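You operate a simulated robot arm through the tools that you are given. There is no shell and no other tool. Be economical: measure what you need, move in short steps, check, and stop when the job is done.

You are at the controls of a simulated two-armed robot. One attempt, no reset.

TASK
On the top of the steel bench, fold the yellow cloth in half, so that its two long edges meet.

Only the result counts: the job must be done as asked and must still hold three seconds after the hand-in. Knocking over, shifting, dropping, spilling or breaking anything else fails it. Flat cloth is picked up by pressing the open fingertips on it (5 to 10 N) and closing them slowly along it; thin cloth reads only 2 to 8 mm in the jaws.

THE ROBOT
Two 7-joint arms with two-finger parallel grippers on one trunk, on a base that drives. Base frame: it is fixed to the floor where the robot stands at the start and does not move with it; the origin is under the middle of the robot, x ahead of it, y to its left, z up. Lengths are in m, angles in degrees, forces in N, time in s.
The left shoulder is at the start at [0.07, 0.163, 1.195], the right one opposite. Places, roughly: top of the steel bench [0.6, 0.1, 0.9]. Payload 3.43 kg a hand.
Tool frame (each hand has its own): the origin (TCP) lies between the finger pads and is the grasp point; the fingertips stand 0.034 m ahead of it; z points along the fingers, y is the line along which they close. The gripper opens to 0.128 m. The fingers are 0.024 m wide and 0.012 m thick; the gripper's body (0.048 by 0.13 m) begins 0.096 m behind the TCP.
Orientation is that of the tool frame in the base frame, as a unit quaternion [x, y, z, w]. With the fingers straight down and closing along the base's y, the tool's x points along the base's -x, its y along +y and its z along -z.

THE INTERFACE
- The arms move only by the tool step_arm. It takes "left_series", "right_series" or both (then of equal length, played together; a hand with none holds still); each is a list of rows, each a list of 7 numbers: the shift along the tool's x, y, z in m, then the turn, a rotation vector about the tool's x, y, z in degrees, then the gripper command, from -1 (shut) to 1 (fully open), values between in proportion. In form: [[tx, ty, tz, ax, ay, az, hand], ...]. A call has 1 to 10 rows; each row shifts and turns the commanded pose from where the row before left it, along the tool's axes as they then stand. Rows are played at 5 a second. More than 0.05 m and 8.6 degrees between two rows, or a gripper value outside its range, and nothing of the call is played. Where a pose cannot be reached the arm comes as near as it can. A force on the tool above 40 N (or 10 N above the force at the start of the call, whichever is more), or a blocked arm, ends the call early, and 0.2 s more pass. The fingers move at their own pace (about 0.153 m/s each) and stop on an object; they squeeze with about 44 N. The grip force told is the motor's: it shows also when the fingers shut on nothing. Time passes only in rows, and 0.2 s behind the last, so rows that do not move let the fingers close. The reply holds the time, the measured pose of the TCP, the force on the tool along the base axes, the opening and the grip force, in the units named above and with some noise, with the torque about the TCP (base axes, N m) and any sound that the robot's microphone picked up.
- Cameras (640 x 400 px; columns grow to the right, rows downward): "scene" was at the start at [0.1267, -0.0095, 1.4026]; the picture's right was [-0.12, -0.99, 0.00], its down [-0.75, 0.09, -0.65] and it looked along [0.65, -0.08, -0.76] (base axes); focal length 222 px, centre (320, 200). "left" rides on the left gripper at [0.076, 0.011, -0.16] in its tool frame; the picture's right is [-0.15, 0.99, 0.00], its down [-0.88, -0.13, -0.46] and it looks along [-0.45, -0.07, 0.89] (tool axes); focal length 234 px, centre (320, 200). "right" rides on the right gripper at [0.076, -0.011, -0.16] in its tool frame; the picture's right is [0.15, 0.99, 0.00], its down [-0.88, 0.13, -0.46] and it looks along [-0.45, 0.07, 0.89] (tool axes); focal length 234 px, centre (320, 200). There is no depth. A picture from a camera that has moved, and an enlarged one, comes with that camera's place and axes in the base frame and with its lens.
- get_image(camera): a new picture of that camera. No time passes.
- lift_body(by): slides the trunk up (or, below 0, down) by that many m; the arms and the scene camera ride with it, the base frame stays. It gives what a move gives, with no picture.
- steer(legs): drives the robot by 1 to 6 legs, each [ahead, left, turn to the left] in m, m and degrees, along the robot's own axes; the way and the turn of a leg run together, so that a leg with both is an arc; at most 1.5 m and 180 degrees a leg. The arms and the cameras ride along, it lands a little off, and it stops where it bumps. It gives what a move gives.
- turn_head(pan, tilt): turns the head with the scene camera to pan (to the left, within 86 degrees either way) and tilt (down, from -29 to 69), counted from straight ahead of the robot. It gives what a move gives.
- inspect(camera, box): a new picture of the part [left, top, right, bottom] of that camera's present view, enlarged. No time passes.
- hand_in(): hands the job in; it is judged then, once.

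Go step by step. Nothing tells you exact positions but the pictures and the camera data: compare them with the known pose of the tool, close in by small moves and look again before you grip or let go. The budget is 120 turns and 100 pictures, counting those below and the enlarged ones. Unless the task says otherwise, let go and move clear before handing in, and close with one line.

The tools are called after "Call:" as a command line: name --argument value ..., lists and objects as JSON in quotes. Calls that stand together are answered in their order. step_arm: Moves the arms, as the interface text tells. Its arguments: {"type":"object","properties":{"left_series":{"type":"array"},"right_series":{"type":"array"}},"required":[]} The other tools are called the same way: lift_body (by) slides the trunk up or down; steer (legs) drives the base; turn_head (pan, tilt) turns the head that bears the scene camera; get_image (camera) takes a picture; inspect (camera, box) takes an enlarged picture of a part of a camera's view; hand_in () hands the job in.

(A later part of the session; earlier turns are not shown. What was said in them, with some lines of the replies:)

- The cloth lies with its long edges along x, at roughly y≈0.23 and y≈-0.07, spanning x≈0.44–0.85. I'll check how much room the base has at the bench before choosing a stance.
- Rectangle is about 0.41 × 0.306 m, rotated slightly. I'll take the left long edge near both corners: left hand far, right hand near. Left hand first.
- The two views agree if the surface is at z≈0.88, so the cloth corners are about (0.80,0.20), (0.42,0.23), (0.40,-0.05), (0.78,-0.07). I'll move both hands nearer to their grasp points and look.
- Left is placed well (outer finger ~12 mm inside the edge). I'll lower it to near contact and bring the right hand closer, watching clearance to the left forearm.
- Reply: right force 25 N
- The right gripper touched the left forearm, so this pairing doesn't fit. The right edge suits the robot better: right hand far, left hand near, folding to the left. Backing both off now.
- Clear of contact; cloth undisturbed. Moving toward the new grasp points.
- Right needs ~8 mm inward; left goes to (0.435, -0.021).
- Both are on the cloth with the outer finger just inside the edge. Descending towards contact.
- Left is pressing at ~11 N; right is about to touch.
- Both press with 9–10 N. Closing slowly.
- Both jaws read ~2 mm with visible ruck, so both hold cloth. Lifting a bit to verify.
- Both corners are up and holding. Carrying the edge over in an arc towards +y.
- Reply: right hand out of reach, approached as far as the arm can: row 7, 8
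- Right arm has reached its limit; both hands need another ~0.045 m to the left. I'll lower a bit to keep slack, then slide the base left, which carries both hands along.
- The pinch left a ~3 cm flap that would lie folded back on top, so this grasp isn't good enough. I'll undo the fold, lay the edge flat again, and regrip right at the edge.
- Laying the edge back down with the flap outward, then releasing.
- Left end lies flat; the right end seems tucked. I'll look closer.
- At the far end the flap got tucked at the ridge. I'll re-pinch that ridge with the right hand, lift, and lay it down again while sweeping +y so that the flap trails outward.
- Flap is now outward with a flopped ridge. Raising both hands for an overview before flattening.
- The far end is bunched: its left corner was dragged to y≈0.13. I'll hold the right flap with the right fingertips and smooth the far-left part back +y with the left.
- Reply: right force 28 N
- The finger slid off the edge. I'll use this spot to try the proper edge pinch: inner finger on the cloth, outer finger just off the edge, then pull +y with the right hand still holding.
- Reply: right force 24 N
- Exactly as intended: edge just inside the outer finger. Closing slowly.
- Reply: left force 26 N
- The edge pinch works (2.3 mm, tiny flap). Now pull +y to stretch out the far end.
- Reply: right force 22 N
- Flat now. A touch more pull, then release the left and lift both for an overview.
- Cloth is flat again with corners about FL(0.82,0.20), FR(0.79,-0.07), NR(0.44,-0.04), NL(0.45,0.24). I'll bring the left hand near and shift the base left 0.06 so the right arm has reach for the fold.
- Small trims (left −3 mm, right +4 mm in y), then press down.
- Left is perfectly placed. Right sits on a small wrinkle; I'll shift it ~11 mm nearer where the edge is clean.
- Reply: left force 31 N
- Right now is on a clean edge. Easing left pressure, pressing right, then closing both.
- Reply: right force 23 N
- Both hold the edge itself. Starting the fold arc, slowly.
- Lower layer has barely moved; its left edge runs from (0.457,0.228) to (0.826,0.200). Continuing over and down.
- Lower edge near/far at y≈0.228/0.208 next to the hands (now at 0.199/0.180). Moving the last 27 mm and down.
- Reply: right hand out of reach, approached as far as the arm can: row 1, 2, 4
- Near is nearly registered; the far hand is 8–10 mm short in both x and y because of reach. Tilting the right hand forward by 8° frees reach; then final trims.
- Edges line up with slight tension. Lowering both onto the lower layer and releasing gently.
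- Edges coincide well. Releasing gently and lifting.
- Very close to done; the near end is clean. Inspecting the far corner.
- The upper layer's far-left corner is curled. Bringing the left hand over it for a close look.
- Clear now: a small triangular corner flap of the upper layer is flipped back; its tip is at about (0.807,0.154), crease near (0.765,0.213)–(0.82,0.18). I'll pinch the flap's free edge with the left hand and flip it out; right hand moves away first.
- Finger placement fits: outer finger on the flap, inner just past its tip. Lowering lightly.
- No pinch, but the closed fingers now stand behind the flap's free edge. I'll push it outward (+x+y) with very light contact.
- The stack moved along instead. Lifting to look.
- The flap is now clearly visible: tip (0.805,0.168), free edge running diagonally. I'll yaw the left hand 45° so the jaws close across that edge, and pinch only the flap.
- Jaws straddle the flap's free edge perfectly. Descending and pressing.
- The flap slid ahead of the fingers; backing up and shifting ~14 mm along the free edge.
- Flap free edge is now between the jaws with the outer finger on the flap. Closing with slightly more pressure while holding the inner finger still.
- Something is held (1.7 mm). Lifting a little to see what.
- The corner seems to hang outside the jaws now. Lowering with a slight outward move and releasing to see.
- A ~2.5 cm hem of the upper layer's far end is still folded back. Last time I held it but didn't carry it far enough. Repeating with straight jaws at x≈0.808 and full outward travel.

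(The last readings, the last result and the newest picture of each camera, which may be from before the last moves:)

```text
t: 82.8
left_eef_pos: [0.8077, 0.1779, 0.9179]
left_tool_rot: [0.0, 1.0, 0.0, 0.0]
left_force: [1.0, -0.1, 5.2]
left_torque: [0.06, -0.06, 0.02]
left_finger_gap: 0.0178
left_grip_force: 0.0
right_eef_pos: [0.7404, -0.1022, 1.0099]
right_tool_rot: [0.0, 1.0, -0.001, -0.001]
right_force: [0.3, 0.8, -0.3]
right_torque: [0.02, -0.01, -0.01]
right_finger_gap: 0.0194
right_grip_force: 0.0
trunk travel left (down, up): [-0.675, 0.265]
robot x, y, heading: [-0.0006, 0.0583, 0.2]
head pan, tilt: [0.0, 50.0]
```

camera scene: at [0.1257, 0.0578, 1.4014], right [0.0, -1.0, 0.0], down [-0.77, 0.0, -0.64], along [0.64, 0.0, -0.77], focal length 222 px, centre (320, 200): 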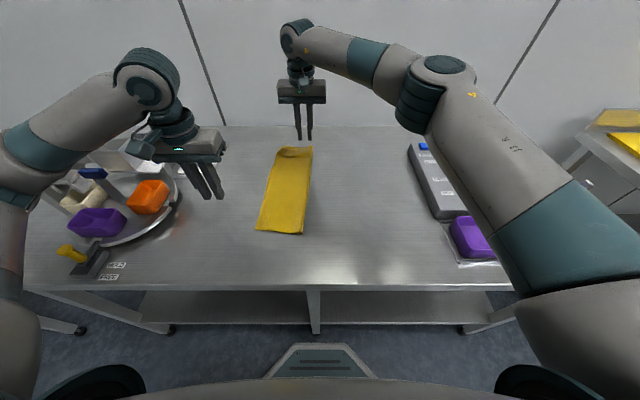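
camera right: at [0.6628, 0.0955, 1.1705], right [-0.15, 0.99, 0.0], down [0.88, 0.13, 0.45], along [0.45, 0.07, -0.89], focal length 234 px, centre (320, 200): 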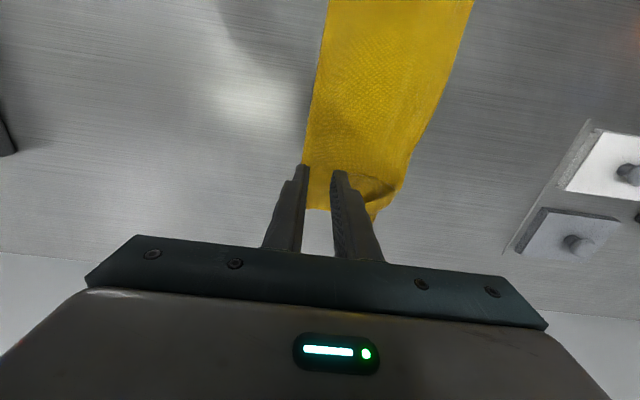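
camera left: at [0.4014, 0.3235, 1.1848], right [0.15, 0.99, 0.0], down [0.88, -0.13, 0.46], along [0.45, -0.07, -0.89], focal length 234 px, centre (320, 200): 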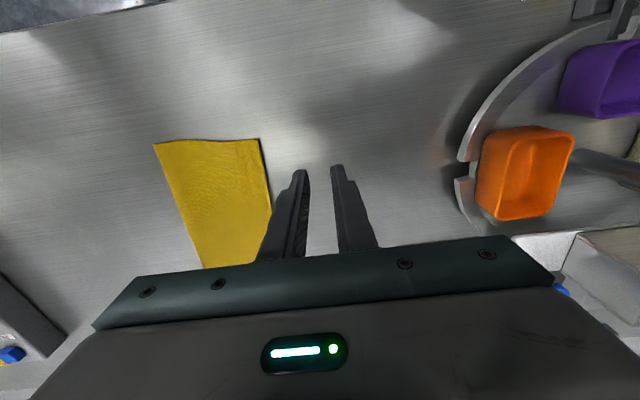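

Call:
step_arm --left_series '[[0, 0, 0.0003, 0, 0, 0, -0.74], [0, -0.0015, 0, 0, 0, 0, -0.79], [0, -0.0015, 0, 0, 0, 0, -0.84], [0, -0.0015, 0, 0, 0, 0, -0.89], [0, -0.0015, 0, 0, 0, 0, -0.94], [0, -0.0015, 0, 0, 0, 0, -0.98], [0, 0, 0, 0, 0, 0, -1], [0, 0, 0, 0, 0, 0, -1]]'

Call:
inspect --camera "left" --box '[240, 100, 400, 220]'

```text
t: 84.6
left_eef_pos: [0.8068, 0.1719, 0.9174]
left_tool_rot: [0.0, 1.0, 0.0, 0.001]
left_force: [-0.2, 1.2, 5.0]
left_torque: [0.06, -0.03, -0.03]
left_finger_gap: 0.0014
left_grip_force: 36.0
right_eef_pos: [0.7409, -0.103, 1.0105]
right_tool_rot: [0.0, 1.0, 0.0, 0.0]
right_force: [0.0, -0.3, 0.8]
right_torque: [0.02, 0.02, 0.02]
right_finger_gap: 0.0195
right_grip_force: 0.1
trunk travel left (down, up): [-0.675, 0.265]
robot x, y, heading: [-0.0026, 0.0597, -0.1]
head pan, tilt: [0.0, 50.0]
```

```text
3.33 times, centred on (320, 160) of left
camera zoom: at [0.7317, 0.1819, 1.0769], right [0.15, 0.99, 0.0], down [0.88, -0.13, 0.46], along [0.45, -0.07, -0.89], focal length 781 px, centre (320, 333)
```

zoom: 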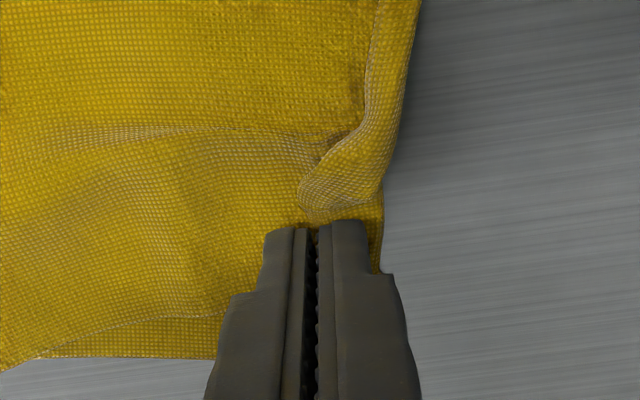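

Gripped 1.4 mm, flap leads into the jaws. Now the full flip outward.

Call:
step_arm --left_series '[[0, 0.003, -0.012, 0, 0, 0, -1], [0, 0.008, -0.012, 0, 0, 0, -1], [-0.001, 0.014, -0.006, 0, 0, 0, -1], [-0.002, 0.014, 0, 0, 0, 0, -1], [-0.002, 0.01, 0.008, 0, 0, 0, -1]]'

Call:
inspect --camera "left" --box '[200, 80, 400, 230]'

```text
t: 85.8
left_eef_pos: [0.8116, 0.2208, 0.9389]
left_tool_rot: [0.0, 1.0, 0.0, -0.001]
left_force: [-0.3, 0.0, 0.4]
left_torque: [0.01, 0.0, -0.04]
left_finger_gap: 0.0015
left_grip_force: 36.6
right_eef_pos: [0.7409, -0.1013, 1.0102]
right_tool_rot: [0.0, 1.0, 0.0, 0.0]
right_force: [-0.2, 0.3, -0.3]
right_torque: [-0.01, 0.01, 0.0]
right_finger_gap: 0.0194
right_grip_force: 0.0
trunk travel left (down, up): [-0.675, 0.265]
robot x, y, heading: [-0.0018, 0.0537, -0.2]
head pan, tilt: [0.0, 50.0]
```

```text
2.67 times, centred on (300, 155) of left
camera zoom: at [0.7363, 0.231, 1.0982], right [0.15, 0.99, 0.0], down [0.88, -0.13, 0.46], along [0.45, -0.07, -0.89], focal length 624 px, centre (373, 320)
```

zoom: 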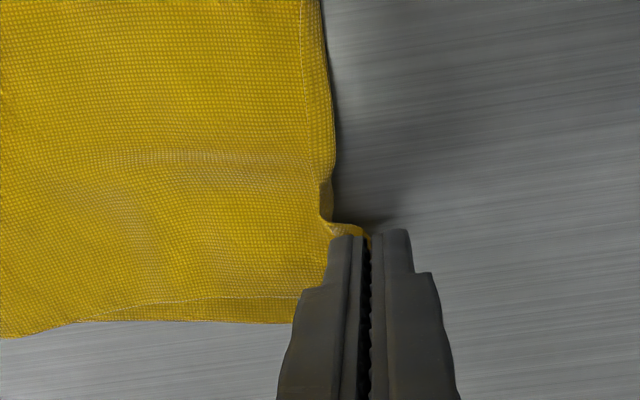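

The flap is flipped out. Lowering to the edge line and releasing.

Call:
step_arm --left_series '[[-0.004, 0, 0.006, 0, 0, 0, -1], [-0.002, -0.004, 0.006, 0, 0, 0, -1], [0, -0.005, 0.006, 0, 0, 0, -1], [0, 0, 0.003, 0, 0, 0, -1], [0, 0, 0, 0, 0, 0, -0.92], [0, 0, 0, 0, 0, 0, -0.85], [0, 0, -0.015, 0, 0, 0, -0.8], [0, 0, -0.035, 0, 0, 0, -0.8], [0.03, 0.04, 0, 0, 0, 0, -0.8], [0.03, 0.04, 0, 0, 0, 0, -0.8]]'

Call:
inspect --camera "left" --box '[160, 60, 340, 240]'

```text
t: 88.0
left_eef_pos: [0.7543, 0.2932, 0.9651]
left_tool_rot: [0.0, 1.0, -0.001, 0.001]
left_force: [0.1, -0.3, -0.1]
left_torque: [0.0, -0.01, 0.01]
left_finger_gap: 0.0126
left_grip_force: 0.1
right_eef_pos: [0.74, -0.1022, 1.012]
right_tool_rot: [-0.001, 1.0, 0.0, 0.0]
right_force: [-1.2, 0.3, 0.5]
right_torque: [0.0, -0.05, 0.0]
right_finger_gap: 0.0193
right_grip_force: 0.0
trunk travel left (down, up): [-0.675, 0.265]
robot x, y, heading: [-0.003, 0.0556, 0.1]
head pan, tilt: [0.0, 50.0]
```

```text
2.22 times, centred on (250, 150) of left
camera zoom: at [0.6788, 0.3054, 1.1257], right [0.15, 0.99, 0.0], down [0.88, -0.13, 0.46], along [0.45, -0.07, -0.89], focal length 520 px, centre (476, 311)
```

zoom: 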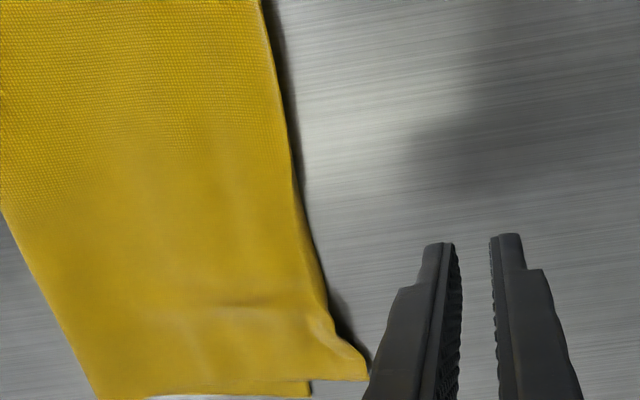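

Upper edge now runs straight at y≈0.21, but overhangs the lower corner (≈0.184) by up to ~3 cm. I'll edge-pinch the upper layer there and set it ~2.3 cm back.

Call:
step_arm --left_series '[[-0.019, -0.03, 0.005, 0, 0, 0, -0.625], [-0.019, -0.03, 0.01, 0, 0, 0, -0.625], [-0.0197, -0.029, 0.012, 0, 0, 0, -0.625], [0, 0, 0.01, 0, 0, 0, -0.625], [0, 0, 0.007, 0, 0, 0, -0.625], [0, 0, 0.003, 0, 0, 0, -0.625]]'

Call:
inspect --camera "left" --box '[240, 100, 400, 220]'

```text
t: 89.4
left_eef_pos: [0.8184, 0.2021, 0.9211]
left_tool_rot: [0.0, 1.0, 0.0, 0.0]
left_force: [0.3, 0.4, 0.2]
left_torque: [0.0, -0.01, 0.0]
left_finger_gap: 0.0243
left_grip_force: 0.0
right_eef_pos: [0.7424, -0.1036, 1.0103]
right_tool_rot: [0.001, 1.0, 0.0, 0.0]
right_force: [0.2, -0.2, 0.7]
right_torque: [-0.01, 0.01, 0.01]
right_finger_gap: 0.0192
right_grip_force: 0.1
trunk travel left (down, up): [-0.675, 0.265]
robot x, y, heading: [-0.0014, 0.0579, -0.3]
head pan, tilt: [0.0, 50.0]
```

```text
3.33 times, centred on (320, 160) of left
camera zoom: at [0.7414, 0.2127, 1.0806], right [0.15, 0.99, 0.0], down [0.88, -0.13, 0.46], along [0.45, -0.07, -0.89], focal length 781 px, centre (320, 333)
```

zoom: 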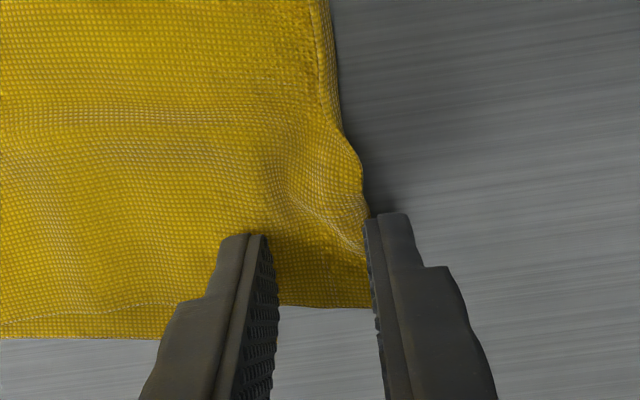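

Placement good. Press and close.

Call:
step_arm --left_series '[[0, 0, 0.004, 0, 0, 0, -0.625], [0, 0, 0.0025, 0, 0, 0, -0.625], [0, 0, 0, 0, 0, 0, -0.7], [0, 0, 0, 0, 0, 0, -0.77], [0, 0, 0, 0, 0, 0, -0.84], [0, 0, 0, 0, 0, 0, -0.91], [0, 0, 0, 0, 0, 0, -0.98], [0, 0, 0, 0, 0, 0, -1], [0, 0, 0, 0, 0, 0, -1]]'

```text
t: 91.4
left_eef_pos: [0.8172, 0.2016, 0.9164]
left_tool_rot: [0.0, 1.0, 0.0, 0.002]
left_force: [1.2, -0.7, 12.2]
left_torque: [-0.1, -0.06, 0.03]
left_finger_gap: 0.002
left_grip_force: 36.9
right_eef_pos: [0.7398, -0.1024, 1.0103]
right_tool_rot: [0.001, 1.0, 0.0, 0.001]
right_force: [0.7, -0.5, 0.2]
right_torque: [0.01, -0.05, -0.03]
right_finger_gap: 0.0194
right_grip_force: 0.0
trunk travel left (down, up): [-0.675, 0.265]
robot x, y, heading: [0.0028, 0.0582, 0.1]
head pan, tilt: [0.0, 50.0]
```

Call:
step_arm --left_series '[[0, 0, -0.012, 0, 0, 0, -1], [-0.004, -0.006, -0.004, 0, 0, 0, -1], [-0.003, -0.006, 0.004, 0, 0, 0, -1], [0, -0.002, 0.007, 0, 0, 0, -1], [0, 0, 0.004, 0, 0, 0, -1], [0, 0, 0, 0, 0, 0, -0.93], [0, 0, 0, 0, 0, 0, -0.87], [0, 0, -0.015, 0, 0, 0, -0.8], [0, 0, -0.035, 0, 0, 0, -0.8], [0.02, 0.04, -0.01, 0, 0, 0, -0.8]]'

Call:
step_arm --left_series '[[0.03, 0.04, 0, 0, 0, 0, -0.8], [0.03, 0.03, -0.01, 0, 0, 0, -0.8]]'

Call:
inspect --camera "left" --box '[120, 60, 320, 240]'

```text
t: 93.6
left_eef_pos: [0.8028, 0.2322, 0.9742]
left_tool_rot: [-0.001, 1.0, -0.001, -0.002]
left_force: [0.9, 0.3, -0.4]
left_torque: [-0.04, -0.01, 0.0]
left_finger_gap: 0.013
left_grip_force: 0.0
right_eef_pos: [0.7412, -0.0996, 1.0116]
right_tool_rot: [0.0, 1.0, -0.002, 0.0]
right_force: [0.2, -0.6, 0.1]
right_torque: [-0.04, -0.02, -0.02]
right_finger_gap: 0.0192
right_grip_force: 0.1
trunk travel left (down, up): [-0.675, 0.265]
robot x, y, heading: [0.0006, 0.0575, 0.1]
head pan, tilt: [0.0, 50.0]
```

```text
t: 94.2
left_eef_pos: [0.7406, 0.2977, 0.9856]
left_tool_rot: [0.001, 1.0, 0.0, 0.0]
left_force: [0.1, 0.2, -0.5]
left_torque: [-0.03, 0.03, -0.02]
left_finger_gap: 0.0128
left_grip_force: 0.1
right_eef_pos: [0.7396, -0.1021, 1.0114]
right_tool_rot: [0.0, 1.0, -0.002, 0.001]
right_force: [-0.5, -0.1, 0.1]
right_torque: [-0.03, -0.01, 0.01]
right_finger_gap: 0.0194
right_grip_force: 0.1
trunk travel left (down, up): [-0.675, 0.265]
robot x, y, heading: [-0.0012, 0.0615, 0.1]
head pan, tilt: [0.0, 50.0]
```

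```text
2.22 times, centred on (220, 150) of left
camera zoom: at [0.6646, 0.3091, 1.1456], right [0.15, 0.99, 0.0], down [0.88, -0.13, 0.46], along [0.45, -0.07, -0.89], focal length 520 px, centre (542, 311)
```

zoom: 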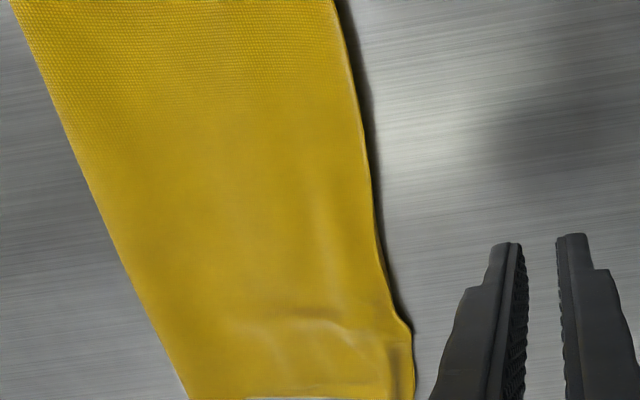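

Much better. One overview and one view of the corner to confirm.

Call:
inspect --camera "scene" --box '[236, 136, 336, 240]'

Call:
inspect --camera "left" --box '[190, 160, 290, 250]'

```text
3.85 times, centred on (286, 188) of scene
camera zoom: at [0.125, 0.0592, 1.4015], right [0.0, -1.0, 0.0], down [-0.77, 0.0, -0.64], along [0.64, 0.0, -0.77], focal length 854 px, centre (451, 246)
```

zoom: 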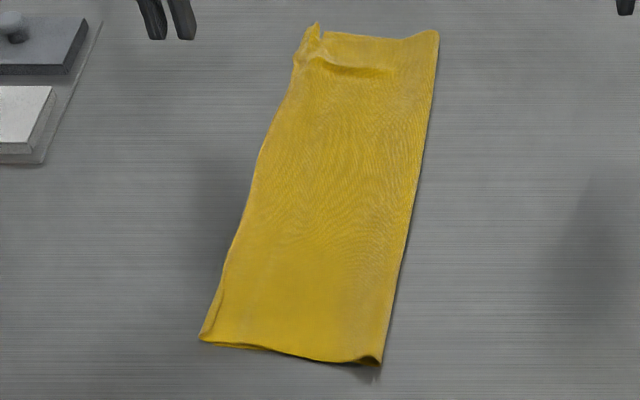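

```text
4.44 times, centred on (240, 205) of left
camera zoom: at [0.6646, 0.3091, 1.1456], right [0.15, 0.99, 0.0], down [0.88, -0.13, 0.46], along [0.45, -0.07, -0.89], focal length 1041 px, centre (676, 178)
```

zoom: 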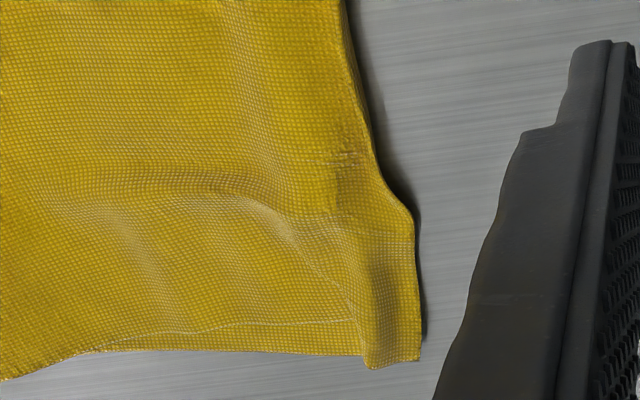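

The folded width measures about 0.134–0.139 m along the whole length. That is half the cloth, so the long edges meet, with only a small overhang at the far corner. Both hands are open and clear, so I'm handing in.

Call:
hand_in

```text
The job is handed in.
```

I folded the yellow cloth in half on the bench with its long edges meeting. The far corner of the top layer still has a small ridge and overhangs the lower layer by up to about 2 cm.
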